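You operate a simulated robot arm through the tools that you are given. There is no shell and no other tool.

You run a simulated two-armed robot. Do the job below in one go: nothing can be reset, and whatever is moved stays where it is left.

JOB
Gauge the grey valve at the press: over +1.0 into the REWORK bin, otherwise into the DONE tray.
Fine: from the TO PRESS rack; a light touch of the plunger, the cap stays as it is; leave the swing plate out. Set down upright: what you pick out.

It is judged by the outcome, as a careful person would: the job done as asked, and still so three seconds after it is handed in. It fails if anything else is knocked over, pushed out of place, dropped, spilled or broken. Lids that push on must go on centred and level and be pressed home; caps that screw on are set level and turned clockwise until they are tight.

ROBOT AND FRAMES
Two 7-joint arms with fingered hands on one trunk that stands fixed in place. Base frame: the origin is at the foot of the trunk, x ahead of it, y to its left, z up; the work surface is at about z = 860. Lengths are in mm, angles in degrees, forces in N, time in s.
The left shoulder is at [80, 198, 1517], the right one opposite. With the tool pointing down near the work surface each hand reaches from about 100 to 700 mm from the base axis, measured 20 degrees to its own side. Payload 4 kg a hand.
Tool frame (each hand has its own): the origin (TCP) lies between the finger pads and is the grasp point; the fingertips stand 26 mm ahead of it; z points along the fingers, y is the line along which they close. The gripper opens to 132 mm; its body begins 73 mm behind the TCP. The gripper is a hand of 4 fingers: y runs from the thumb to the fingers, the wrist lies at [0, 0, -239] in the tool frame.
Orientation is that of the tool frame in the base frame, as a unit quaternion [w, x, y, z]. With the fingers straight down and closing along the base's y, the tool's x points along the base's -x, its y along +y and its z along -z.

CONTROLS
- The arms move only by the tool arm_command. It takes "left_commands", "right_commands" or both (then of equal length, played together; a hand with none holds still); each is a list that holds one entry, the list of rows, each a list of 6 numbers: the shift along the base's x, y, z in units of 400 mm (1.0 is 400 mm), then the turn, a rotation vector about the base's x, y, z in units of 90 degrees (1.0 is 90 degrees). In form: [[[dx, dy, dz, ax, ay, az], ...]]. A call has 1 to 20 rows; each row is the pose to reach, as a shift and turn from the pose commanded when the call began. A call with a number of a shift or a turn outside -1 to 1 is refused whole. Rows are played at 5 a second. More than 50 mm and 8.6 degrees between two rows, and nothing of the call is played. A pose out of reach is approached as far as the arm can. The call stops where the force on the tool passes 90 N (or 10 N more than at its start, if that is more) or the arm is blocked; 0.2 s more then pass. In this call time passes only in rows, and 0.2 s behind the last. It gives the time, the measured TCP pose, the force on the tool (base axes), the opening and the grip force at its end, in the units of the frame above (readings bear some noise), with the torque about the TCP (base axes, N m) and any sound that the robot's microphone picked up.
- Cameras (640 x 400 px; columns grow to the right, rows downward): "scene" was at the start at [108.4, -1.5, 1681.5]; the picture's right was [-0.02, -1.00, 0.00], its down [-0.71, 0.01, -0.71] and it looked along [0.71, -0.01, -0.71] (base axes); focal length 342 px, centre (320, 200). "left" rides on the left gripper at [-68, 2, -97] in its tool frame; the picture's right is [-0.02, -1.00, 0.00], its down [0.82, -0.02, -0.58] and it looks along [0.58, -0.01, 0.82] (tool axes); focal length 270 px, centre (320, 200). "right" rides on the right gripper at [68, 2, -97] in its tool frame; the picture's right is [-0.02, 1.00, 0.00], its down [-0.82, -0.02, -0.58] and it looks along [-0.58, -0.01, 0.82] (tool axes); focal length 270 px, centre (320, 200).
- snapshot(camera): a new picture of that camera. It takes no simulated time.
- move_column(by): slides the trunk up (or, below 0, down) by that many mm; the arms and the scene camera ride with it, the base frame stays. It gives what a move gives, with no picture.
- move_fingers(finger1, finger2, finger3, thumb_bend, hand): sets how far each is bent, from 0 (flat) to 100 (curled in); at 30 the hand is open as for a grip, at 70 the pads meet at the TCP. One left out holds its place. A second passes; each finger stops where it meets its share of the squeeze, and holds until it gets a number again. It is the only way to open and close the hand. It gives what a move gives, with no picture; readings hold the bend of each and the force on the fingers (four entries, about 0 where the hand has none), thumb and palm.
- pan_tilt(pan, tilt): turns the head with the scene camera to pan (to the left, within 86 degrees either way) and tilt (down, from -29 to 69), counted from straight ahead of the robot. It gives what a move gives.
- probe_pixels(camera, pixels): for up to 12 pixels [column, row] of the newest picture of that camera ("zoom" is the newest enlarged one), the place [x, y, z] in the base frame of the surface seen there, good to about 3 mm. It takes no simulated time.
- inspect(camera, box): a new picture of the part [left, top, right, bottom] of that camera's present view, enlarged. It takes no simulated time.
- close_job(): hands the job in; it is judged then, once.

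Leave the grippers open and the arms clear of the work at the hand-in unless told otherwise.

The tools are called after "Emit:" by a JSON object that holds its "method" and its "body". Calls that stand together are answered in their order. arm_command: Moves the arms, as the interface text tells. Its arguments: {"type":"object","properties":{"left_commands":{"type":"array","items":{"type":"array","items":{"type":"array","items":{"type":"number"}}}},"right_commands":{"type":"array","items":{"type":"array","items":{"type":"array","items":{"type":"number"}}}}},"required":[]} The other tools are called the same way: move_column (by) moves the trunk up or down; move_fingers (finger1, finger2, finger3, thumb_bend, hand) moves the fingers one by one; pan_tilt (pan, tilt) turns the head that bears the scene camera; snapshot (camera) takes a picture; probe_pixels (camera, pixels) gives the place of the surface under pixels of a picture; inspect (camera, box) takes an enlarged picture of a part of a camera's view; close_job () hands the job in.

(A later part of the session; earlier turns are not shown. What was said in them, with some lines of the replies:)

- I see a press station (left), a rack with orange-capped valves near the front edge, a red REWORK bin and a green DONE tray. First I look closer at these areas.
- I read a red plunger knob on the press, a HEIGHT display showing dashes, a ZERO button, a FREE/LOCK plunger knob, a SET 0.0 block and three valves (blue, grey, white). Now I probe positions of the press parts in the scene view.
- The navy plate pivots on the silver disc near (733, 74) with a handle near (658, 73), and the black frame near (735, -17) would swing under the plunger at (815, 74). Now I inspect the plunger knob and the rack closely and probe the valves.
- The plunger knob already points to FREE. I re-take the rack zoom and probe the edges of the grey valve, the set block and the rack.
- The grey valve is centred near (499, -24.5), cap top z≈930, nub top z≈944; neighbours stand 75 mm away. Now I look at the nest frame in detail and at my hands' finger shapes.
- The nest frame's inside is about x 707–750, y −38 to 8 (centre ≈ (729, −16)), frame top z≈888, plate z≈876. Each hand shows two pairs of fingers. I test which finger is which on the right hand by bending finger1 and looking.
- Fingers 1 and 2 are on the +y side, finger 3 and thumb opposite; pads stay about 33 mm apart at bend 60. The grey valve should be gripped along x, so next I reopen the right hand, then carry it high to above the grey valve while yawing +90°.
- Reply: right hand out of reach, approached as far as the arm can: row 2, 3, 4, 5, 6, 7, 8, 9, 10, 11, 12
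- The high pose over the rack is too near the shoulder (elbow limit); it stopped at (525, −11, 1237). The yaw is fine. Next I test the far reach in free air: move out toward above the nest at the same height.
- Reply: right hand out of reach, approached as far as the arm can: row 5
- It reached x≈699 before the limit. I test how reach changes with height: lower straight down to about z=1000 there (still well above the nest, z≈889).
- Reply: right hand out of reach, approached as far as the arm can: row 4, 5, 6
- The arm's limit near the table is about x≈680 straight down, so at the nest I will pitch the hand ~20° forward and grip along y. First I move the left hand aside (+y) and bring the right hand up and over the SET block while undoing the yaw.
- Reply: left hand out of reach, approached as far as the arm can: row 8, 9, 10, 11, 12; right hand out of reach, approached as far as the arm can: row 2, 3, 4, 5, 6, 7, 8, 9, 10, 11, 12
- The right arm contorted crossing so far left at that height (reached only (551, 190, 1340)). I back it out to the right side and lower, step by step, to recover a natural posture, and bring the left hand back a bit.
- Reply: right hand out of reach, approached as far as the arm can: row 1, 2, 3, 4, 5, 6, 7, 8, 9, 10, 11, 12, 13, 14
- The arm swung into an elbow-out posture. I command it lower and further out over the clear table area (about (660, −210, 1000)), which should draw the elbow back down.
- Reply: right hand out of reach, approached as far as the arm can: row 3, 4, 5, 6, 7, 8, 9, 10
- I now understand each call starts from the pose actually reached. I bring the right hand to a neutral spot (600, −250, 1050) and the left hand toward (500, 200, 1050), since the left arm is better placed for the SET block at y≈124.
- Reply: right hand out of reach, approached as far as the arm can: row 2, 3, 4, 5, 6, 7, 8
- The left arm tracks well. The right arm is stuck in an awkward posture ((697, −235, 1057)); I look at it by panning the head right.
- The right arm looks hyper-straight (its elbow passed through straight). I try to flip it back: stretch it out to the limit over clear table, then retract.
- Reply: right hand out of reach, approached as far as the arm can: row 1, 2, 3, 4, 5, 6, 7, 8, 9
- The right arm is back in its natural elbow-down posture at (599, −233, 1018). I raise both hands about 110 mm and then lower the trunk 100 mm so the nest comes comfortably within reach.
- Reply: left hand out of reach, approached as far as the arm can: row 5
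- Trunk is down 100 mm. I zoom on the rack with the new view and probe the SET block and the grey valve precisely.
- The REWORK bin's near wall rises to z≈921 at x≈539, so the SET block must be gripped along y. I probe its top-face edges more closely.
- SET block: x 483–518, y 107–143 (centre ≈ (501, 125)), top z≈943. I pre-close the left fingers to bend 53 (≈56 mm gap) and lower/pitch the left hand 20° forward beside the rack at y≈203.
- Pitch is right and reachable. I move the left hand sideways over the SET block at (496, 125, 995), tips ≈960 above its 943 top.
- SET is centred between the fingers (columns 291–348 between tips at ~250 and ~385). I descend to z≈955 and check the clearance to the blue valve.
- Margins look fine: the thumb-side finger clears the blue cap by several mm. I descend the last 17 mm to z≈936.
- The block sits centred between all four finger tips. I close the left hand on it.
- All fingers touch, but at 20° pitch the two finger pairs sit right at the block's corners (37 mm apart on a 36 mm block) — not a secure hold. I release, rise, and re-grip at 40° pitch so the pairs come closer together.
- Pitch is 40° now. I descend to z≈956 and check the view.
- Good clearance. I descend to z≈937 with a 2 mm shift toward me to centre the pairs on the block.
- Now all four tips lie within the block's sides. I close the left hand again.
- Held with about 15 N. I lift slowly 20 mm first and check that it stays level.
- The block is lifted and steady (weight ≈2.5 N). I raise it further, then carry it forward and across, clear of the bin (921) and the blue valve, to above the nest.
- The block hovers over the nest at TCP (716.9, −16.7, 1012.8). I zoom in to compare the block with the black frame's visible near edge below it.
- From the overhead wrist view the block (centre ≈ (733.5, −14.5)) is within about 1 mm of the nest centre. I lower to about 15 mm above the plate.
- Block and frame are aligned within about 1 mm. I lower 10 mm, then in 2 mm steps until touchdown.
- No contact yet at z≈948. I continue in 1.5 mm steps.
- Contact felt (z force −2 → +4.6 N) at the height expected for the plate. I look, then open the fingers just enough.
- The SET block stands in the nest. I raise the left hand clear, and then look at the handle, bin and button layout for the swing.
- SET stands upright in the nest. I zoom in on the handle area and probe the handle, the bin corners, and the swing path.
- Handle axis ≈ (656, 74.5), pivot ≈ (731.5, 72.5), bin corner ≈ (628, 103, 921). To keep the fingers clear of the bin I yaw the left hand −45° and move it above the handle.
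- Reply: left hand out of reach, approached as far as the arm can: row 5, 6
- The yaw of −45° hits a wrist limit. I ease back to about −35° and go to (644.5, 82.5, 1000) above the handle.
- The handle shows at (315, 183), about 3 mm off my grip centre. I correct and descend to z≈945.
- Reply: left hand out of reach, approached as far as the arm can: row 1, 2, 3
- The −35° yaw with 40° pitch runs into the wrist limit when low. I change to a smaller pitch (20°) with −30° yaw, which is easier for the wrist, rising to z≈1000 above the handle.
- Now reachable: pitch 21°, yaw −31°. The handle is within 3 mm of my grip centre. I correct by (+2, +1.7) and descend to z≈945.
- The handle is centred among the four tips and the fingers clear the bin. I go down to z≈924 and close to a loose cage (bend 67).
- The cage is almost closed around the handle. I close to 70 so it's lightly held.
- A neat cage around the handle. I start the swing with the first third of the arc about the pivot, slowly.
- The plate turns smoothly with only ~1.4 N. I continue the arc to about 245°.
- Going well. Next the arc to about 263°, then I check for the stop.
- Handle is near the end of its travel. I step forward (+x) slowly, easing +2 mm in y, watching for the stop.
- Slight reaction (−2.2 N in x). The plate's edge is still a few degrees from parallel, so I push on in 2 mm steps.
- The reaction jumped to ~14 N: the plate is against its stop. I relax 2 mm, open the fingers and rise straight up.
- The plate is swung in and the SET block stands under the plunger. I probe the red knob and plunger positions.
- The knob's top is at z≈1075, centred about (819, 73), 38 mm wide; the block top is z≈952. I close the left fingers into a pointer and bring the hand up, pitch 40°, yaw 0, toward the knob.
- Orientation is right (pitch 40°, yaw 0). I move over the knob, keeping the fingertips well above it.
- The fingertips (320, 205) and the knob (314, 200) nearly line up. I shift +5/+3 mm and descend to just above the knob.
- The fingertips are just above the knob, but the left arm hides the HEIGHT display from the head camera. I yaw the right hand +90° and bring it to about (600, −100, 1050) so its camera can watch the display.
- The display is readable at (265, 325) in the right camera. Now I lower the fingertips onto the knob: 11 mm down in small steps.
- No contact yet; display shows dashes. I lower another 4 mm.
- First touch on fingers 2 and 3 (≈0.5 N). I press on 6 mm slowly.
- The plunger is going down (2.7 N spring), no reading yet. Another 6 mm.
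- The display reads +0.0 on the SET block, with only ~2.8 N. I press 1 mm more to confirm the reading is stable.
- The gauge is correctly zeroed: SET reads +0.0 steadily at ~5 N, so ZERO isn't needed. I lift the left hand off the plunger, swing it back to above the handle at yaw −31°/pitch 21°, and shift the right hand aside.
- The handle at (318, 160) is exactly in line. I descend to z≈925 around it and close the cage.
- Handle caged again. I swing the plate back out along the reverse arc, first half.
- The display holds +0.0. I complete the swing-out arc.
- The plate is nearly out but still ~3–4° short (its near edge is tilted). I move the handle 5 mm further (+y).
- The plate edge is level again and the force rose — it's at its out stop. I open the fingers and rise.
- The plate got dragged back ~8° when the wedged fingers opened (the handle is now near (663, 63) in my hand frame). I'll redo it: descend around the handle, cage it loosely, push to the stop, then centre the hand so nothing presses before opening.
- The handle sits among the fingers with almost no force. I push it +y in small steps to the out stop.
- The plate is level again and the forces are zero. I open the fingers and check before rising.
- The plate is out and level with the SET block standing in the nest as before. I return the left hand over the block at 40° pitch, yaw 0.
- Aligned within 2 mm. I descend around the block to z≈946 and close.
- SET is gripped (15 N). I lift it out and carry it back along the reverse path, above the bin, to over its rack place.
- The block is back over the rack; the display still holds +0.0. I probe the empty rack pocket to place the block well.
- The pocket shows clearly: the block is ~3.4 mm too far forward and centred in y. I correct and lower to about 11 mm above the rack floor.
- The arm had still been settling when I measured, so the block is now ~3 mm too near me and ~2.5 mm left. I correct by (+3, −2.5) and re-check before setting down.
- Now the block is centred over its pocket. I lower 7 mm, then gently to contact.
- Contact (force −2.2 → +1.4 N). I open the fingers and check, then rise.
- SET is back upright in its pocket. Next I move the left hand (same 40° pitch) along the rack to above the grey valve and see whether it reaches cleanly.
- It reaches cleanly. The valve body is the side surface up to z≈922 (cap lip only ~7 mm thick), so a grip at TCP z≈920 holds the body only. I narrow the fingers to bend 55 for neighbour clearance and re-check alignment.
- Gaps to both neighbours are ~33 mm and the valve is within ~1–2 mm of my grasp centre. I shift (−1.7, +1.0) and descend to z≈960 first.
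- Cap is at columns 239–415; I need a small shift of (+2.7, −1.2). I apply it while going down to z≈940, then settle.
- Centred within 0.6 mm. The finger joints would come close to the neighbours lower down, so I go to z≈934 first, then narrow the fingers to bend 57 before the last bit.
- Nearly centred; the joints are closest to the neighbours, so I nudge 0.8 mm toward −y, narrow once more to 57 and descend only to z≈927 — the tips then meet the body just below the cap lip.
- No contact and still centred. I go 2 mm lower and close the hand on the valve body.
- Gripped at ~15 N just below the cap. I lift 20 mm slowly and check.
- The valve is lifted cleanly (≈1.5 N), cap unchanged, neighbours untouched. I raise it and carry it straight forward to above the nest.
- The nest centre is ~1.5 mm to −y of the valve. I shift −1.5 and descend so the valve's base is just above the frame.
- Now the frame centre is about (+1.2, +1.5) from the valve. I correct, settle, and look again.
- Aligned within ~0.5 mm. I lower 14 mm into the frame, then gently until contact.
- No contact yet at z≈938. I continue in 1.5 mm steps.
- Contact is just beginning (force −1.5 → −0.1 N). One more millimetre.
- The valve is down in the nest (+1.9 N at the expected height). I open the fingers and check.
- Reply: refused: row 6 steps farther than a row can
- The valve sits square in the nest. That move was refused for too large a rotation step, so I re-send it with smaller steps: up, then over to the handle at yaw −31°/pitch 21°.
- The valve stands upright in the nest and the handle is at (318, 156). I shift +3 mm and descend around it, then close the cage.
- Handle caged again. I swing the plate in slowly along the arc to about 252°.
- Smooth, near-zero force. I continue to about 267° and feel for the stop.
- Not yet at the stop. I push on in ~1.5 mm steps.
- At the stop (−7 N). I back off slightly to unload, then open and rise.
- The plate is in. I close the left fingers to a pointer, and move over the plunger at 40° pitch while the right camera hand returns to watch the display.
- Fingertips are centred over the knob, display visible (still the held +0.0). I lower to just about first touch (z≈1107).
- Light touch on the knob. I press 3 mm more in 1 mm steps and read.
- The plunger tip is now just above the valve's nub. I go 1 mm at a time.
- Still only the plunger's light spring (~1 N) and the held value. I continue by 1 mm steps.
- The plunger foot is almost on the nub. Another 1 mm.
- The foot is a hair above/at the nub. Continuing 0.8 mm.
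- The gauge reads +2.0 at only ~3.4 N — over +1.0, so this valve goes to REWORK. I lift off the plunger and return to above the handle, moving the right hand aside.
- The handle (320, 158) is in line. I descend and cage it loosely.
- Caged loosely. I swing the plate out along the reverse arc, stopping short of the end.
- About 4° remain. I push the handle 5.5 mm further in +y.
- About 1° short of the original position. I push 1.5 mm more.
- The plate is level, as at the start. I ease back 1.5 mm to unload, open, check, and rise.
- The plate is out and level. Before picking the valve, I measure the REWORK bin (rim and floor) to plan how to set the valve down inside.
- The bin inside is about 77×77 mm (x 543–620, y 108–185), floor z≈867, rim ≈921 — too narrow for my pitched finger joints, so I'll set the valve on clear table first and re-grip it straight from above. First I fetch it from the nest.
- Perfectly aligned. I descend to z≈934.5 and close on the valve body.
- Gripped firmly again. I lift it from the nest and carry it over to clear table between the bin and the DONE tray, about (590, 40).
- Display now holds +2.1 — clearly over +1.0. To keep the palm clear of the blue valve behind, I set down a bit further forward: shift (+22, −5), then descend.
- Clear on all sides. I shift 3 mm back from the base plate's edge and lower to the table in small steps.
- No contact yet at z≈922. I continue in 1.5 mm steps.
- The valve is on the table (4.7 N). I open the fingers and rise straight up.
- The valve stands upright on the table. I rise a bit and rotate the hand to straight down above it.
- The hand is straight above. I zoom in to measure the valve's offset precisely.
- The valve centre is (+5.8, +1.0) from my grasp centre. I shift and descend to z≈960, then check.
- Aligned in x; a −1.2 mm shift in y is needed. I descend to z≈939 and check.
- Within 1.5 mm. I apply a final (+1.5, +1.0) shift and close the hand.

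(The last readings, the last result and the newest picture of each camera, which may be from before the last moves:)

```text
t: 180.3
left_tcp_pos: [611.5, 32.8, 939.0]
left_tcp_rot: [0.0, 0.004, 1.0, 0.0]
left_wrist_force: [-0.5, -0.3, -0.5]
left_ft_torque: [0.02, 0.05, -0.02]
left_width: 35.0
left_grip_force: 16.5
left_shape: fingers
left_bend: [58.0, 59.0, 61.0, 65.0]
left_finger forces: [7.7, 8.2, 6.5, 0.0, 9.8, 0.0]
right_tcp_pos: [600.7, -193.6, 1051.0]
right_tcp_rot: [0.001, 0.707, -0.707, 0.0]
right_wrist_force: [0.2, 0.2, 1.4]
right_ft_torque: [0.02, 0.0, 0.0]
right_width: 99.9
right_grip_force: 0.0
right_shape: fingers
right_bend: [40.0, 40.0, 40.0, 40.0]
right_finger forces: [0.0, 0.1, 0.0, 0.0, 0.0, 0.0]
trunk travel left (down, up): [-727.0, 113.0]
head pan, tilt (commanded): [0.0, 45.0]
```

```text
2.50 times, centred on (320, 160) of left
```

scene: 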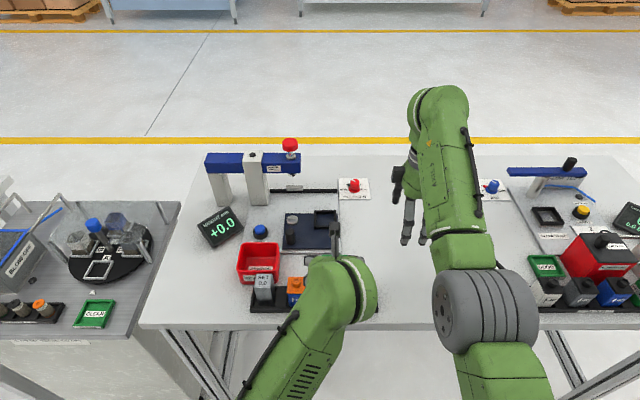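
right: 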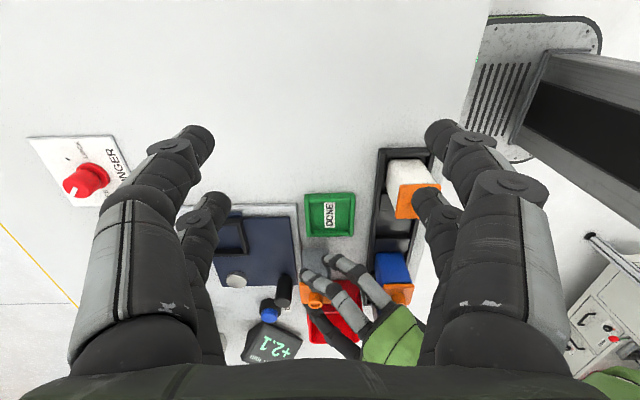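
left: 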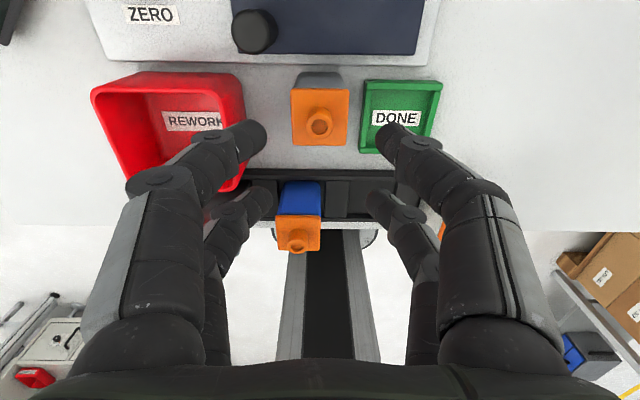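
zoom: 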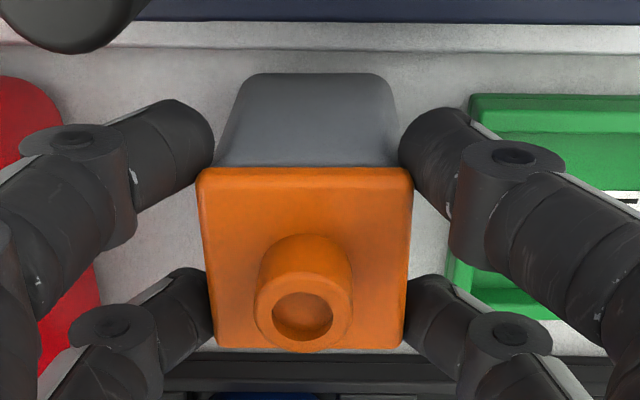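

All four fingers hold (≈16 N). I lift 15 mm slowly and check that it is secure and level.

Emit:
{"method": "arm_command", "body": {"left_commands": [[[0, 0, 0.008, 0, 0, 0], [0, 0, 0.016, 0, 0, 0], [0, 0, 0.025, 0, 0, 0], [0, 0, 0.0375, 0, 0, 0], [0, 0, 0.0375, 0, 0, 0]]]}}

Emit:
{"method": "inspect", "body": {"camera": "left", "box": [200, 80, 440, 240]}}

Emit:
{"method": "inspect", "body": {"camera": "scene", "box": [270, 200, 350, 270]}}

```text
t: 181.5
left_tcp_pos: [611.4, 32.2, 954.7]
left_tcp_rot: [0.0, 0.004, 1.0, 0.001]
left_wrist_force: [-0.9, 0.6, -1.5]
left_ft_torque: [0.01, 0.0, 0.01]
left_width: 35.1
left_grip_force: 16.1
left_shape: fingers
left_bend: [58.0, 59.0, 61.0, 65.0]
left_finger forces: [7.5, 8.2, 6.5, 0.0, 9.8, 0.0]
right_tcp_pos: [599.8, -194.1, 1050.8]
right_tcp_rot: [0.0, 0.708, -0.707, 0.0]
right_wrist_force: [0.1, -0.2, -1.2]
right_ft_torque: [0.02, 0.0, 0.03]
right_width: 99.9
right_grip_force: 0.1
right_shape: fingers
right_bend: [40.0, 40.0, 40.0, 40.0]
right_finger forces: [0.0, 0.0, 0.0, 0.0, 0.0, 0.0]
trunk travel left (down, up): [-727.0, 113.0]
head pan, tilt (commanded): [0.0, 45.0]
```

```text
2.50 times, centred on (320, 160) of left
```

zoom: 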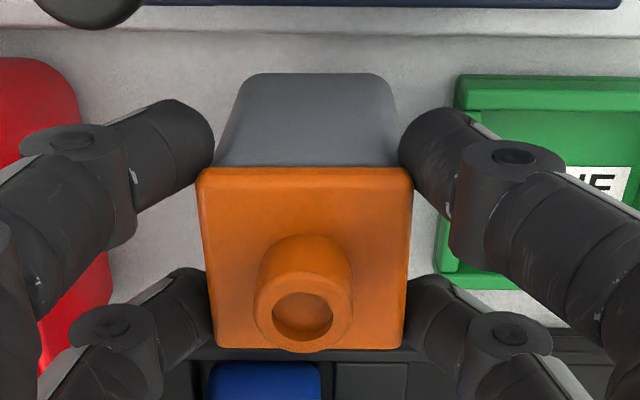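

```text
5.71 times, centred on (310, 235) of scene
```

zoom: 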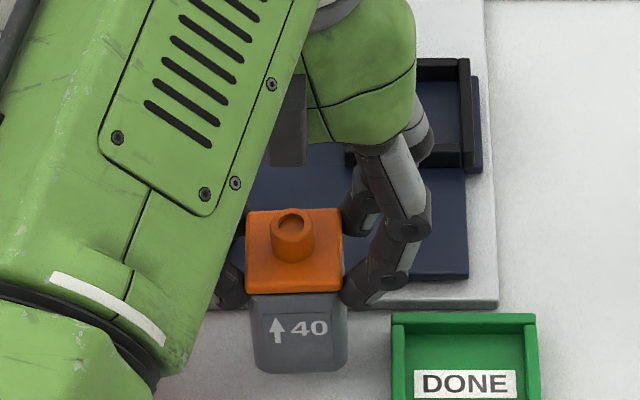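

Secure and upright. I raise it until its base clears the bin rim, then move over the bin's centre.

Emit:
{"method": "arm_command", "body": {"left_commands": [[[0, 0, 0.04, 0, 0, 0], [0, 0, 0.08, 0, 0, 0], [0, 0, 0.12, 0, 0, 0], [0, 0, 0.155, 0, 0, 0], [-0.01, 0.05, 0.155, 0, 0, 0], [-0.022, 0.11, 0.155, 0, 0, 0], [-0.034, 0.17, 0.155, 0, 0, 0], [-0.046, 0.23, 0.155, 0, 0, 0], [-0.0575, 0.28, 0.155, 0, 0, 0], [-0.0575, 0.28, 0.155, 0, 0, 0], [-0.0575, 0.28, 0.155, 0, 0, 0]]]}}

Emit:
{"method": "snapshot", "body": {"camera": "left"}}

Emit:
{"method": "inspect", "body": {"camera": "scene", "box": [200, 190, 360, 310]}}

Emit:
{"method": "snapshot", "body": {"camera": "right"}}

```text
t: 183.9
left_tcp_pos: [587.9, 141.9, 1013.8]
left_tcp_rot: [0.0, 0.005, 1.0, 0.0]
left_wrist_force: [-0.3, -0.9, -1.3]
left_ft_torque: [0.01, -0.03, 0.0]
left_width: 35.1
left_grip_force: 16.0
left_shape: fingers
left_bend: [58.0, 58.0, 61.0, 65.0]
left_finger forces: [7.6, 8.2, 6.5, 0.0, 9.8, 0.0]
right_tcp_pos: [602.0, -192.0, 1050.8]
right_tcp_rot: [0.0, -0.707, 0.708, 0.001]
right_wrist_force: [1.3, 0.7, -0.3]
right_ft_torque: [0.03, -0.03, -0.03]
right_width: 99.8
right_grip_force: 0.1
right_shape: fingers
right_bend: [40.0, 40.0, 40.0, 40.0]
right_finger forces: [0.0, 0.0, 0.1, 0.0, 0.0, 0.0]
trunk travel left (down, up): [-727.0, 113.0]
head pan, tilt (commanded): [0.0, 45.0]
```

```text
taken
```

left: 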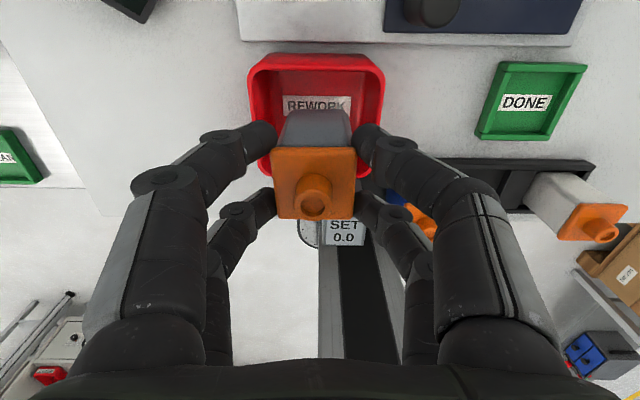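

```text
3.33 times, centred on (280, 250) of scene
```

zoom: 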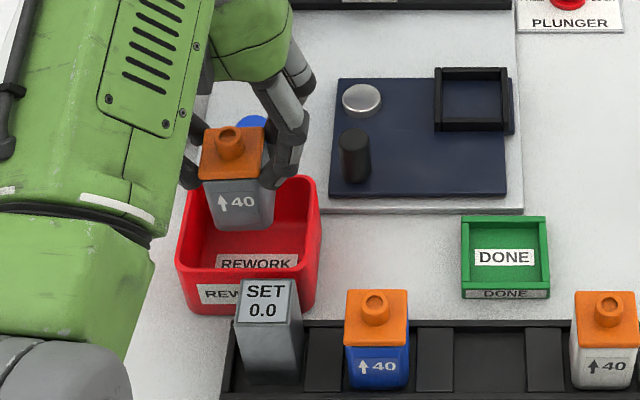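

```text
taken
```

right: 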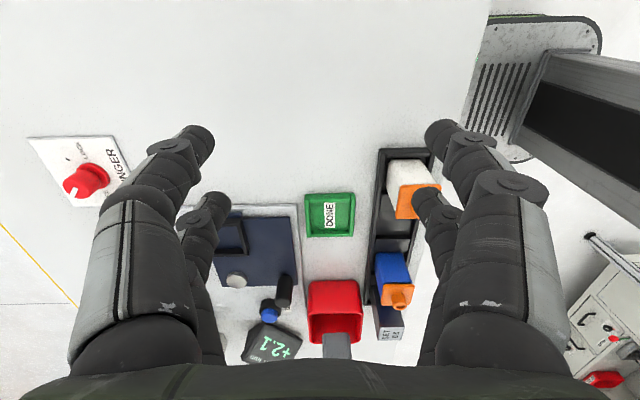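

The valve hangs over the bin. I zoom in to measure the bin rim relative to the valve.

Emit:
{"method": "inspect", "body": {"camera": "left", "box": [230, 40, 410, 240]}}

Emit:
{"method": "probe_pixels", "body": {"camera": "left", "pixels": [[256, 90], [378, 90], [320, 58], [320, 68], [270, 110], [365, 110], [320, 104], [300, 104], [340, 104], [262, 165], [368, 180], [320, 125]]}}

```text
2.00 times, centred on (320, 140) of left
```

zoom: 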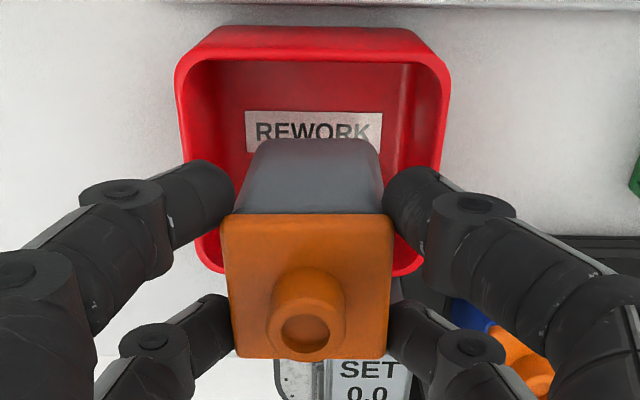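

```text
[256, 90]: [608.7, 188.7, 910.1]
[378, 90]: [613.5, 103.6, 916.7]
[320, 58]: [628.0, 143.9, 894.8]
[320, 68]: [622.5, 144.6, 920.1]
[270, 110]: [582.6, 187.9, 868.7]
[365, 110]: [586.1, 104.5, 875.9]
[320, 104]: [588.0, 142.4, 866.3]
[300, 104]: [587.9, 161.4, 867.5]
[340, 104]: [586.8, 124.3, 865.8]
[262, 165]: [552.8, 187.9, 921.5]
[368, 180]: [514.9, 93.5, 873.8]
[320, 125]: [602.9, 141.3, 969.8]
```

Valve and bin centres agree within 1 mm. To leave room for opening, I shift +3 mm in y and descend to z≈960, watching the rim.

Emit:
{"method": "arm_command", "body": {"left_commands": [[[0, 0.0075, -0.02, 0, 0, 0], [0, 0.0075, -0.06, 0, 0, 0], [0, 0.0075, -0.1, 0, 0, 0], [0, 0.0075, -0.133, 0, 0, 0], [0, 0.0075, -0.133, 0, 0, 0]]]}}

Emit:
{"method": "inspect", "body": {"camera": "left", "box": [200, 20, 440, 240]}}

Emit:
{"method": "inspect", "body": {"camera": "scene", "box": [220, 210, 320, 290]}}

```text
t: 185.1
left_tcp_pos: [587.1, 147.6, 961.8]
left_tcp_rot: [0.001, 0.004, 1.0, 0.0]
left_wrist_force: [0.6, 0.5, -0.7]
left_ft_torque: [0.01, 0.02, -0.02]
left_width: 34.8
left_grip_force: 15.9
left_shape: fingers
left_bend: [58.0, 58.0, 61.0, 65.0]
left_finger forces: [7.6, 8.2, 6.6, 0.0, 9.7, 0.0]
right_tcp_pos: [601.2, -193.8, 1049.9]
right_tcp_rot: [0.0, 0.708, -0.706, 0.0]
right_wrist_force: [-0.1, -0.3, 0.2]
right_ft_torque: [-0.03, 0.0, 0.01]
right_width: 99.9
right_grip_force: 0.0
right_shape: fingers
right_bend: [40.0, 40.0, 40.0, 40.0]
right_finger forces: [0.1, 0.1, 0.1, 0.0, 0.0, 0.0]
trunk travel left (down, up): [-727.0, 113.0]
head pan, tilt (commanded): [0.0, 45.0]
```

```text
1.82 times, centred on (320, 130) of left
```

zoom: 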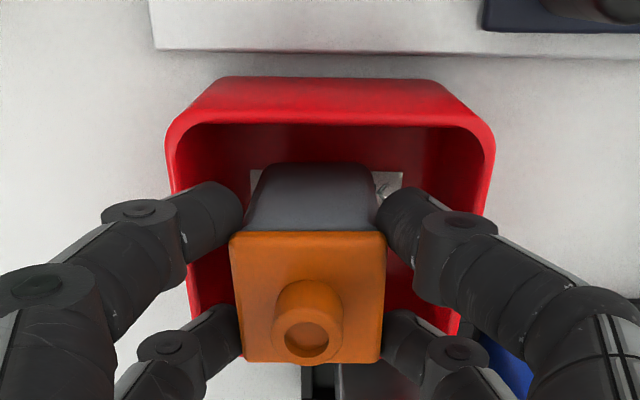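

```text
5.00 times, centred on (270, 250) of scene
```

zoom: 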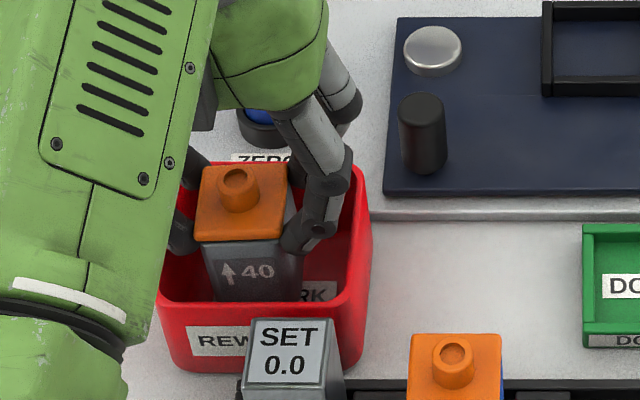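

Clear of the rim all round, but I'm ~2.5 mm too far left for the opening; I shift −2.5 in y and descend to z≈950.

Emit:
{"method": "arm_command", "body": {"left_commands": [[[0, -0.0063, 0, 0, 0, 0], [0, -0.0063, -0.015, 0, 0, 0], [0, -0.0063, -0.03, 0, 0, 0], [0, -0.0063, -0.03, 0, 0, 0]]]}}

Emit:
{"method": "inspect", "body": {"camera": "left", "box": [200, 20, 440, 240]}}

```text
t: 186.1
left_tcp_pos: [589.0, 145.4, 949.3]
left_tcp_rot: [-0.001, 0.004, 1.0, 0.0]
left_wrist_force: [-0.7, -0.2, -1.6]
left_ft_torque: [-0.01, 0.01, 0.02]
left_width: 34.9
left_grip_force: 16.4
left_shape: fingers
left_bend: [58.0, 58.0, 61.0, 65.0]
left_finger forces: [7.7, 8.1, 6.5, 0.0, 9.6, 0.0]
right_tcp_pos: [601.7, -193.1, 1051.0]
right_tcp_rot: [-0.001, -0.707, 0.707, 0.0]
right_wrist_force: [0.0, -0.2, -0.6]
right_ft_torque: [0.0, -0.03, 0.0]
right_width: 99.8
right_grip_force: 0.0
right_shape: fingers
right_bend: [40.0, 40.0, 40.0, 40.0]
right_finger forces: [0.0, 0.1, 0.0, 0.1, 0.0, 0.0]
trunk travel left (down, up): [-727.0, 113.0]
head pan, tilt (commanded): [0.0, 45.0]
```

```text
1.82 times, centred on (320, 130) of left
```

zoom: 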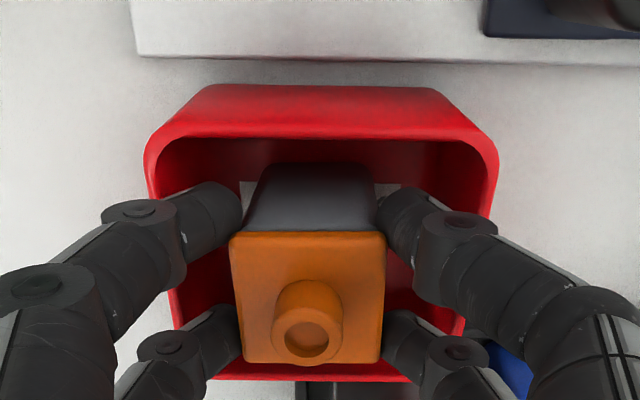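

Centred in the bin; the base should be ~3 mm above the floor. I lower in 1.5 mm steps to contact.

Emit:
{"method": "arm_command", "body": {"left_commands": [[[0, 0, -0.0035, 0, 0, 0], [0, 0, -0.006, 0, 0, 0]]]}}

Emit:
{"method": "arm_command", "body": {"left_commands": [[[0, 0, -0.003, 0, 0, 0], [0, 0, -0.003, 0, 0, 0]]]}}

```text
t: 186.7
left_tcp_pos: [589.5, 145.8, 947.8]
left_tcp_rot: [0.0, 0.005, 1.0, 0.0]
left_wrist_force: [-0.3, -0.1, -1.8]
left_ft_torque: [-0.03, -0.01, 0.01]
left_width: 34.8
left_grip_force: 15.5
left_shape: fingers
left_bend: [58.0, 58.0, 61.0, 65.0]
left_finger forces: [7.6, 8.1, 6.4, 0.0, 9.8, 0.1]
right_tcp_pos: [601.0, -192.5, 1050.3]
right_tcp_rot: [-0.001, 0.707, -0.707, 0.001]
right_wrist_force: [-0.4, -0.4, 0.3]
right_ft_torque: [0.0, -0.03, 0.03]
right_width: 99.9
right_grip_force: 0.1
right_shape: fingers
right_bend: [40.0, 40.0, 40.0, 40.0]
right_finger forces: [0.0, 0.1, 0.1, 0.1, 0.0, 0.1]
trunk travel left (down, up): [-727.0, 113.0]
head pan, tilt (commanded): [0.0, 45.0]
```

```text
t: 187.3
left_tcp_pos: [588.2, 145.2, 946.1]
left_tcp_rot: [-0.001, 0.005, 1.0, -0.001]
left_wrist_force: [-0.1, 0.6, -1.2]
left_ft_torque: [0.0, 0.0, 0.0]
left_width: 35.0
left_grip_force: 16.3
left_shape: fingers
left_bend: [58.0, 58.0, 61.0, 65.0]
left_finger forces: [7.5, 8.1, 6.4, 0.0, 9.7, 0.1]
right_tcp_pos: [601.1, -193.0, 1049.5]
right_tcp_rot: [0.0, 0.707, -0.707, -0.001]
right_wrist_force: [-0.3, 0.2, -1.0]
right_ft_torque: [0.02, 0.02, -0.01]
right_width: 99.9
right_grip_force: 0.0
right_shape: fingers
right_bend: [40.0, 40.0, 40.0, 40.0]
right_finger forces: [0.0, 0.0, 0.1, 0.0, 0.0, 0.0]
trunk travel left (down, up): [-727.0, 113.0]
head pan, tilt (commanded): [0.0, 45.0]
```

No contact yet at z≈946. I continue 1 mm at a time.

Emit:
{"method": "arm_command", "body": {"left_commands": [[[0, 0, -0.003, 0, 0, 0], [0, 0, -0.003, 0, 0, 0]]]}}

Emit:
{"method": "arm_command", "body": {"left_commands": [[[0, 0, -0.0025, 0, 0, 0], [0, 0, -0.0025, 0, 0, 0]]]}}

```text
t: 187.9
left_tcp_pos: [587.8, 145.4, 944.7]
left_tcp_rot: [0.001, 0.005, 1.0, -0.001]
left_wrist_force: [-0.3, 0.2, -0.6]
left_ft_torque: [-0.01, 0.0, -0.01]
left_width: 35.0
left_grip_force: 15.7
left_shape: fingers
left_bend: [58.0, 58.0, 61.0, 65.0]
left_finger forces: [7.6, 8.1, 6.4, 0.0, 9.7, 0.0]
right_tcp_pos: [600.5, -193.4, 1049.6]
right_tcp_rot: [0.0, -0.707, 0.707, 0.0]
right_wrist_force: [0.4, -0.4, 0.5]
right_ft_torque: [-0.02, 0.01, 0.0]
right_width: 99.9
right_grip_force: 0.0
right_shape: fingers
right_bend: [40.0, 40.0, 40.0, 40.0]
right_finger forces: [0.0, 0.0, 0.1, 0.1, 0.0, 0.1]
trunk travel left (down, up): [-727.0, 113.0]
head pan, tilt (commanded): [0.0, 45.0]
```

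```text
t: 188.5
left_tcp_pos: [590.0, 145.8, 943.6]
left_tcp_rot: [0.001, 0.004, 1.0, 0.0]
left_wrist_force: [-0.1, -1.1, 0.3]
left_ft_torque: [0.01, 0.0, 0.02]
left_width: 35.2
left_grip_force: 15.8
left_shape: fingers
left_bend: [58.0, 59.0, 61.0, 65.0]
left_finger forces: [7.7, 8.1, 6.4, 0.1, 9.6, 0.0]
right_tcp_pos: [601.9, -193.6, 1051.1]
right_tcp_rot: [0.0, -0.707, 0.708, 0.0]
right_wrist_force: [0.6, -0.1, 0.5]
right_ft_torque: [0.02, -0.02, 0.01]
right_width: 99.8
right_grip_force: 0.0
right_shape: fingers
right_bend: [40.0, 40.0, 40.0, 40.0]
right_finger forces: [0.1, 0.0, 0.0, 0.0, 0.1, 0.0]
trunk travel left (down, up): [-727.0, 113.0]
head pan, tilt (commanded): [0.0, 45.0]
```

Contact is starting (−1.5 → +0.3 N). One more small step to confirm.

Emit:
{"method": "arm_command", "body": {"left_commands": [[[0, 0, -0.0025, 0, 0, 0], [0, 0, -0.0025, 0, 0, 0]]]}}

Emit:
{"method": "inspect", "body": {"camera": "left", "box": [200, 20, 440, 240]}}

```text
t: 189.1
left_tcp_pos: [588.7, 144.8, 943.4]
left_tcp_rot: [0.001, 0.005, 1.0, 0.0]
left_wrist_force: [0.4, -0.2, 1.9]
left_ft_torque: [0.09, -0.01, -0.02]
left_width: 34.7
left_grip_force: 15.3
left_shape: fingers
left_bend: [58.0, 59.0, 61.0, 65.0]
left_finger forces: [7.7, 8.0, 6.4, 0.1, 9.7, 0.0]
right_tcp_pos: [600.2, -194.2, 1050.7]
right_tcp_rot: [0.0, 0.707, -0.707, 0.0]
right_wrist_force: [-0.4, 0.3, -0.2]
right_ft_torque: [-0.01, 0.04, -0.01]
right_width: 99.9
right_grip_force: 0.0
right_shape: fingers
right_bend: [40.0, 40.0, 40.0, 40.0]
right_finger forces: [0.1, 0.0, 0.0, 0.0, 0.0, 0.0]
trunk travel left (down, up): [-727.0, 113.0]
head pan, tilt (commanded): [0.0, 45.0]
```

```text
1.82 times, centred on (320, 130) of left
```

zoom: 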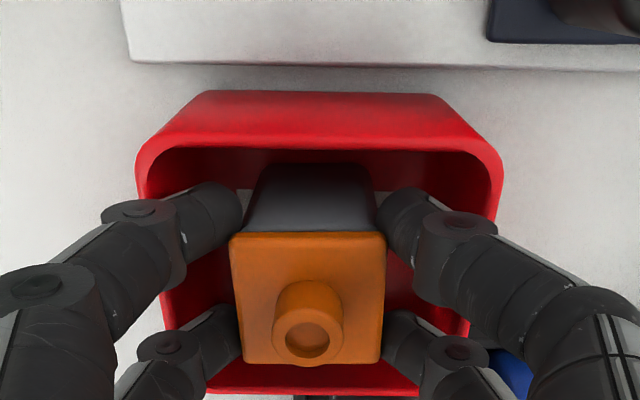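

Seated (1.9 N). I open only the right-side fingers (finger 3 and thumb) a little, so nothing touches the bin walls.

Emit:
{"method": "move_fingers", "body": {"hand": "left", "finger3": 57, "thumb_bend": 58}}

Emit:
{"method": "inspect", "body": {"camera": "left", "box": [200, 20, 440, 240]}}

```text
t: 190.1
left_tcp_pos: [588.6, 145.9, 943.0]
left_tcp_rot: [0.001, 0.005, 1.0, 0.0]
left_wrist_force: [1.1, 3.3, 6.3]
left_ft_torque: [-0.1, 0.0, 0.03]
left_width: 36.9
left_grip_force: 7.3
left_shape: fingers
left_bend: [63.0, 63.0, 55.0, 56.0]
left_finger forces: [3.6, 3.6, 5.5, 0.0, 2.6, 0.1]
right_tcp_pos: [601.1, -193.6, 1051.4]
right_tcp_rot: [-0.001, 0.707, -0.707, 0.0]
right_wrist_force: [0.6, -0.8, -0.6]
right_ft_torque: [0.01, 0.0, 0.03]
right_width: 99.7
right_grip_force: 0.0
right_shape: fingers
right_bend: [40.0, 40.0, 40.0, 40.0]
right_finger forces: [0.0, 0.0, 0.0, 0.0, 0.0, 0.0]
trunk travel left (down, up): [-727.0, 113.0]
head pan, tilt (commanded): [0.0, 45.0]
```

```text
1.82 times, centred on (320, 130) of left
```

zoom: 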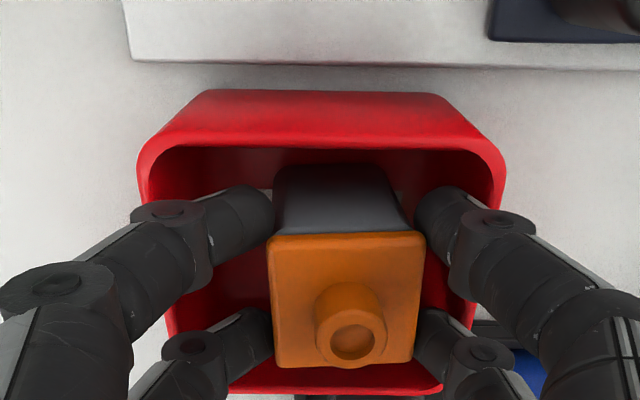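

Fingers 1 and 2 kept closing and slid the valve ~7 mm right (it is still upright). I now open fingers 1 and 2 and hold the others where they are.

Emit:
{"method": "move_fingers", "body": {"hand": "left", "finger1": 58, "finger2": 58, "finger3": 55, "thumb_bend": 56}}

Emit:
{"method": "inspect", "body": {"camera": "left", "box": [200, 20, 440, 240]}}

Emit:
{"method": "inspect", "body": {"camera": "scene", "box": [220, 210, 320, 290]}}

```text
t: 191.1
left_tcp_pos: [588.7, 144.5, 942.8]
left_tcp_rot: [0.0, 0.005, 1.0, 0.0]
left_wrist_force: [0.2, 0.3, -0.5]
left_ft_torque: [0.0, 0.03, 0.0]
left_width: 43.9
left_grip_force: 0.0
left_shape: fingers
left_bend: [57.0, 57.0, 55.0, 56.0]
left_finger forces: [0.1, 0.1, 0.1, 0.0, 0.1, 0.0]
right_tcp_pos: [600.7, -193.6, 1050.1]
right_tcp_rot: [0.0, -0.707, 0.707, 0.0]
right_wrist_force: [0.4, -0.1, 0.2]
right_ft_torque: [-0.01, -0.01, 0.01]
right_width: 99.6
right_grip_force: 0.1
right_shape: fingers
right_bend: [40.0, 40.0, 40.0, 40.0]
right_finger forces: [0.0, 0.1, 0.0, 0.0, 0.1, 0.0]
trunk travel left (down, up): [-727.0, 113.0]
head pan, tilt (commanded): [0.0, 45.0]
```

```text
1.82 times, centred on (320, 130) of left
```

zoom: 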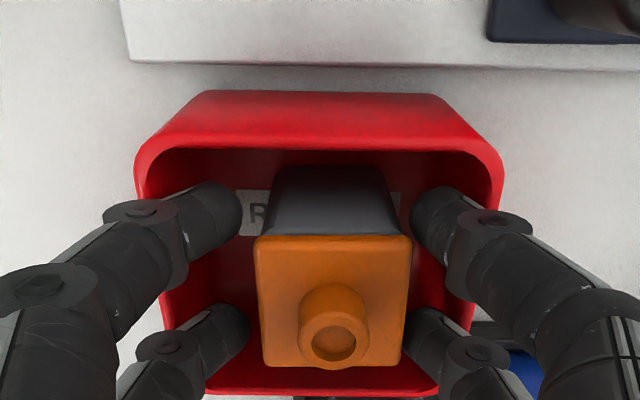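

```text
5.00 times, centred on (270, 250) of scene
```

zoom: 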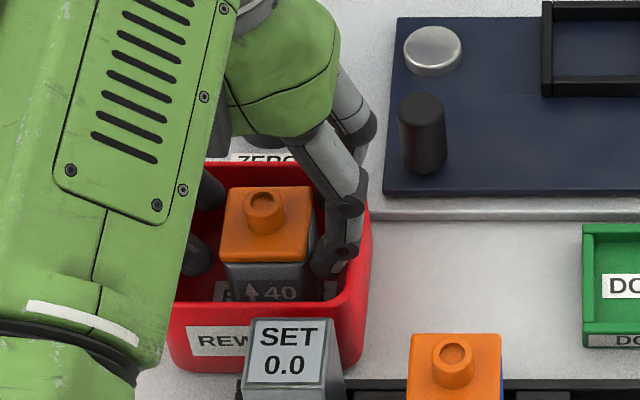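

The valve is free and upright. The thumb side is closest to it, so I shift the hand 1.6 mm to −y for equal clearance, then look again.

Emit:
{"method": "arm_command", "body": {"left_commands": [[[0, -0.002, 0, 0, 0, 0], [0, -0.004, 0, 0, 0, 0], [0, -0.004, 0, 0, 0, 0]]]}}

Emit:
{"method": "inspect", "body": {"camera": "left", "box": [230, 100, 410, 240]}}

```text
t: 191.9
left_tcp_pos: [589.7, 143.3, 943.8]
left_tcp_rot: [0.0, 0.005, 1.0, 0.0]
left_wrist_force: [0.1, 1.4, 0.0]
left_ft_torque: [-0.01, -0.02, -0.01]
left_width: 44.0
left_grip_force: 0.6
left_shape: fingers
left_bend: [57.0, 57.0, 56.0, 56.0]
left_finger forces: [0.1, 0.0, 0.9, 0.0, 0.0, 0.0]
right_tcp_pos: [601.0, -193.0, 1050.7]
right_tcp_rot: [-0.001, -0.707, 0.707, 0.0]
right_wrist_force: [-0.5, 0.3, -0.7]
right_ft_torque: [-0.01, -0.02, -0.02]
right_width: 99.9
right_grip_force: 0.1
right_shape: fingers
right_bend: [40.0, 40.0, 40.0, 40.0]
right_finger forces: [0.1, 0.1, 0.1, 0.1, 0.0, 0.0]
trunk travel left (down, up): [-727.0, 113.0]
head pan, tilt (commanded): [0.0, 45.0]
```

```text
2.86 times, centred on (320, 170) of left
```

zoom: 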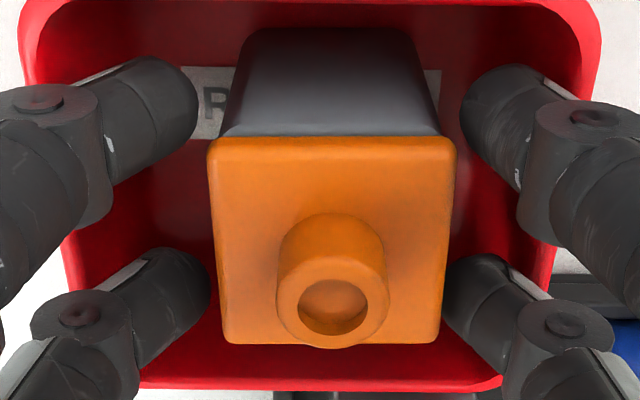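

Finger 3 just brushes the bin wall (0.9 N), while both sides clear the valve by ~4 mm. I shift back 0.8 mm and rise slowly.

Emit:
{"method": "arm_command", "body": {"left_commands": [[[0, 0.002, 0, 0, 0, 0], [0, 0.002, 0, 0, 0, 0]]]}}

Emit:
{"method": "arm_command", "body": {"left_commands": [[[0, 0, 0.005, 0, 0, 0], [0, 0, 0.0125, 0, 0, 0], [0, 0, 0.0225, 0, 0, 0], [0, 0, 0.035, 0, 0, 0]]]}}

Emit:
{"method": "inspect", "body": {"camera": "left", "box": [200, 20, 440, 240]}}

```text
t: 192.5
left_tcp_pos: [589.6, 144.4, 943.2]
left_tcp_rot: [0.0, 0.004, 1.0, 0.0]
left_wrist_force: [0.2, 0.1, 0.6]
left_ft_torque: [-0.02, 0.01, -0.01]
left_width: 44.1
left_grip_force: 0.0
left_shape: fingers
left_bend: [57.0, 57.0, 55.0, 56.0]
left_finger forces: [0.1, 0.0, 0.1, 0.0, 0.0, 0.0]
right_tcp_pos: [600.6, -193.1, 1051.1]
right_tcp_rot: [0.001, -0.707, 0.707, 0.0]
right_wrist_force: [0.3, -0.2, 0.2]
right_ft_torque: [0.01, 0.01, 0.0]
right_width: 99.9
right_grip_force: 0.1
right_shape: fingers
right_bend: [40.0, 40.0, 40.0, 40.0]
right_finger forces: [0.1, 0.0, 0.1, 0.1, 0.0, 0.1]
trunk travel left (down, up): [-727.0, 113.0]
head pan, tilt (commanded): [0.0, 45.0]
```

```text
t: 193.5
left_tcp_pos: [588.9, 144.1, 956.9]
left_tcp_rot: [-0.001, 0.004, 1.0, -0.001]
left_wrist_force: [1.0, -0.5, 0.4]
left_ft_torque: [-0.01, 0.01, 0.0]
left_width: 43.7
left_grip_force: 0.1
left_shape: fingers
left_bend: [57.0, 57.0, 55.0, 56.0]
left_finger forces: [0.1, 0.0, 0.0, 0.1, 0.0, 0.0]
right_tcp_pos: [600.6, -194.6, 1050.5]
right_tcp_rot: [0.0, 0.707, -0.707, 0.0]
right_wrist_force: [0.3, 0.5, 0.5]
right_ft_torque: [-0.01, 0.01, 0.03]
right_width: 99.9
right_grip_force: 0.0
right_shape: fingers
right_bend: [40.0, 40.0, 40.0, 40.0]
right_finger forces: [0.1, 0.1, 0.1, 0.0, 0.0, 0.1]
trunk travel left (down, up): [-727.0, 113.0]
head pan, tilt (commanded): [0.0, 45.0]
```

```text
1.82 times, centred on (320, 130) of left
```

zoom: 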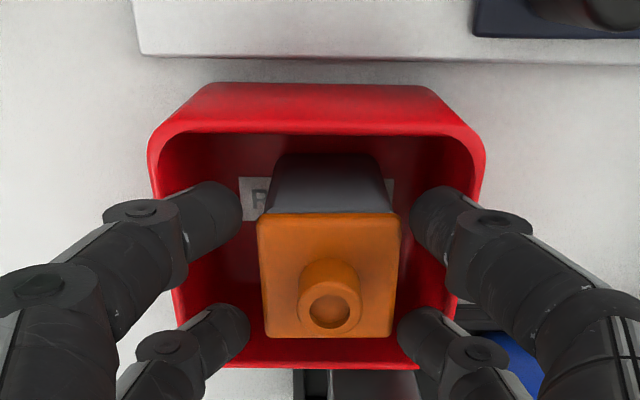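

Rising cleanly; the valve stays upright. I continue up well clear and then look at the whole scene.

Emit:
{"method": "arm_command", "body": {"left_commands": [[[0, 0, 0.03, 0, 0, 0], [0, 0, 0.07, 0, 0, 0], [0, 0, 0.11, 0, 0, 0], [0, 0, 0.15, 0, 0, 0], [0, 0, 0.18, 0, 0, 0], [0, 0.05, 0.19, 0, 0, 0], [0, 0.1, 0.19, 0, 0, 0], [0, 0.15, 0.19, 0, 0, 0], [0, 0.2, 0.19, 0, 0, 0], [0, 0.25, 0.19, 0, 0, 0]]]}}

Emit:
{"method": "snapshot", "body": {"camera": "scene"}}

Emit:
{"method": "inspect", "body": {"camera": "scene", "box": [190, 140, 390, 320]}}

Emit:
{"method": "snapshot", "body": {"camera": "left"}}

```text
t: 195.7
left_tcp_pos: [589.1, 243.8, 1029.8]
left_tcp_rot: [0.001, 0.006, 1.0, -0.001]
left_wrist_force: [-0.4, -0.1, 0.1]
left_ft_torque: [0.01, -0.01, -0.02]
left_width: 44.0
left_grip_force: 0.0
left_shape: fingers
left_bend: [57.0, 57.0, 55.0, 56.0]
left_finger forces: [0.1, 0.1, 0.1, 0.1, 0.0, 0.1]
right_tcp_pos: [601.3, -193.6, 1050.1]
right_tcp_rot: [0.0, -0.707, 0.708, 0.0]
right_wrist_force: [-1.0, 0.0, 0.0]
right_ft_torque: [0.01, -0.02, -0.01]
right_width: 99.9
right_grip_force: 0.1
right_shape: fingers
right_bend: [40.0, 40.0, 40.0, 40.0]
right_finger forces: [0.0, 0.1, 0.1, 0.1, 0.0, 0.0]
trunk travel left (down, up): [-727.0, 113.0]
head pan, tilt (commanded): [0.0, 45.0]
```

```text
taken
```

scene: 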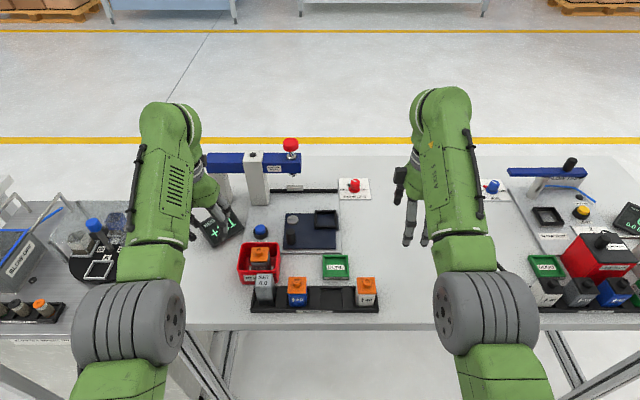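

```text
2.22 times, centred on (290, 230) of scene
```

zoom: 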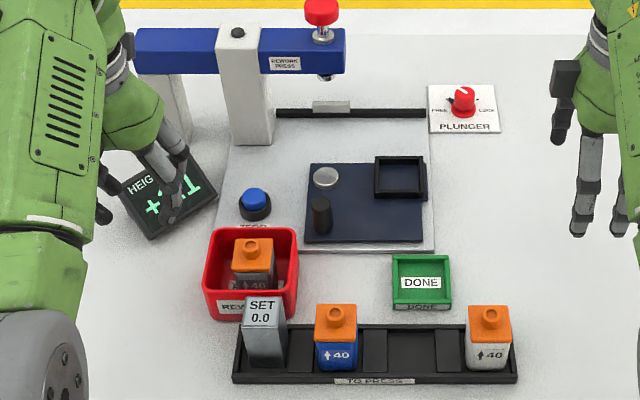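

```text
taken
```

left: 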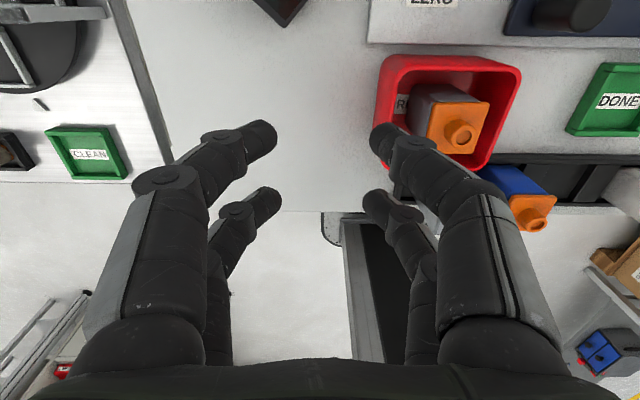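

The grey valve stands upright in the REWORK bin, the plate is out, SET and the other valves stand in the rack. I open both hands fully and raise the trunk back to lift the arms clear.

Emit:
{"method": "move_fingers", "body": {"hand": "left", "finger1": 30, "finger2": 30, "finger3": 30, "thumb_bend": 30}}

Emit:
{"method": "move_fingers", "body": {"hand": "right", "finger1": 30, "finger2": 30, "finger3": 30, "thumb_bend": 30}}

Emit:
{"method": "move_column", "body": {"by": 100}}

Emit:
{"method": "inspect", "body": {"camera": "scene", "box": [190, 150, 390, 350]}}

Emit:
{"method": "inspect", "body": {"camera": "scene", "box": [275, 225, 345, 275]}}

```text
t: 196.7
left_tcp_pos: [590.1, 243.1, 1030.5]
left_tcp_rot: [0.0, 0.005, 1.0, -0.001]
left_wrist_force: [0.0, -0.1, 0.5]
left_ft_torque: [0.0, 0.0, 0.0]
left_width: 132.4
left_grip_force: 0.0
left_shape: fingers
left_bend: [30.0, 30.0, 30.0, 30.0]
left_finger forces: [0.0, 0.0, 0.1, 0.0, 0.0, 0.1]
right_tcp_pos: [600.3, -193.9, 1050.0]
right_tcp_rot: [-0.001, -0.707, 0.707, -0.001]
right_wrist_force: [0.1, -0.7, 0.4]
right_ft_torque: [-0.02, 0.02, -0.02]
right_width: 99.9
right_grip_force: 0.1
right_shape: fingers
right_bend: [40.0, 40.0, 40.0, 40.0]
right_finger forces: [0.0, 0.1, 0.1, 0.1, 0.0, 0.0]
trunk travel left (down, up): [-727.0, 113.0]
head pan, tilt (commanded): [0.0, 45.0]
```

```text
t: 197.7
left_tcp_pos: [590.1, 243.4, 1030.1]
left_tcp_rot: [0.0, 0.005, 1.0, 0.0]
left_wrist_force: [-0.2, 0.5, 0.2]
left_ft_torque: [0.03, -0.01, 0.0]
left_width: 132.3
left_grip_force: 0.0
left_shape: fingers
left_bend: [30.0, 30.0, 30.0, 30.0]
left_finger forces: [0.0, 0.1, 0.0, 0.1, 0.1, 0.0]
right_tcp_pos: [600.7, -192.7, 1050.7]
right_tcp_rot: [0.0, -0.707, 0.707, 0.0]
right_wrist_force: [-0.3, -0.5, 0.3]
right_ft_torque: [0.01, -0.02, 0.03]
right_width: 132.1
right_grip_force: 0.0
right_shape: fingers
right_bend: [30.0, 30.0, 30.0, 30.0]
right_finger forces: [0.1, 0.0, 0.0, 0.0, 0.0, 0.1]
trunk travel left (down, up): [-727.0, 113.0]
head pan, tilt (commanded): [0.0, 45.0]
```

```text
t: 199.1
left_tcp_pos: [589.7, 244.1, 1130.5]
left_tcp_rot: [0.0, 0.004, 1.0, 0.0]
left_wrist_force: [-0.6, -0.5, -0.5]
left_ft_torque: [-0.01, 0.0, 0.0]
left_width: 132.7
left_grip_force: 0.2
left_shape: fingers
left_bend: [30.0, 30.0, 30.0, 30.0]
left_finger forces: [0.0, 0.0, 0.0, 0.0, 0.0, 0.1]
right_tcp_pos: [601.2, -194.0, 1150.6]
right_tcp_rot: [0.0, 0.707, -0.707, 0.0]
right_wrist_force: [0.8, -0.5, -0.3]
right_ft_torque: [-0.01, 0.03, 0.01]
right_width: 132.4
right_grip_force: 0.0
right_shape: fingers
right_bend: [30.0, 30.0, 30.0, 30.0]
right_finger forces: [0.0, 0.0, 0.1, 0.0, 0.0, 0.0]
trunk travel left (down, up): [-827.0, 13.0]
head pan, tilt (commanded): [0.0, 45.0]
```

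```text
2.00 times, centred on (290, 250) of scene
```

zoom: 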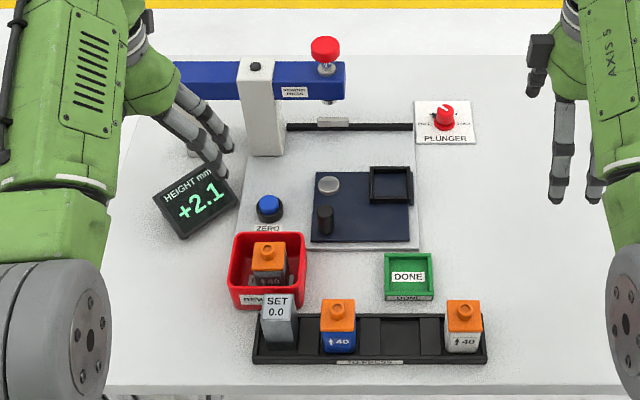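

```text
8.00 times, centred on (310, 250) of scene
```

zoom: 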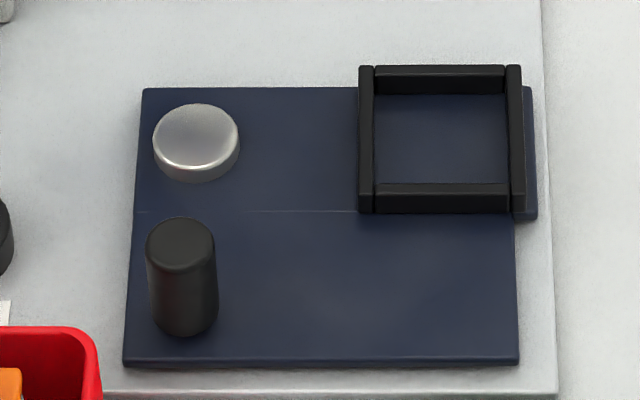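

Everything is in place: valve upright in REWORK (reading +2.1 > +1.0), cap untouched, swing plate out as it was, SET block and the blue and white valves standing in the rack, hands open and clear. I hand the job in.

Emit:
{"method": "close_job", "body": {}}

```text
The job is handed in.
```

The grey valve gauged over +1.0, so it went into the REWORK bin and stands upright there. The gauge showed +2.0 on a light touch of about 3.4 N and held +2.1 after I let go. In the pictures the cap looks unchanged.

- **Zero check:** I gauged the SET 0.0 block first. It read +0.0, so I left ZERO alone and put the block back upright in its rack place.
- **Swing plate:** It is swung out again, level and where it was at the start. On the first swing out it slipped back about 8° when I let go of the handle. I pushed it back before going on.
- **Re-grip:** My pitched grip was too wide for the bin. I stood the valve on the clear table for a moment and re-gripped it from straight above.
- **In the bin:** As I let go, the fingers slid the valve about 7 mm sideways, and one finger brushed the bin wall with about 1 N. The valve stayed upright.

The blue and white valves are still standing in the rack. Both hands are open, and the arms are raised clear of the work.
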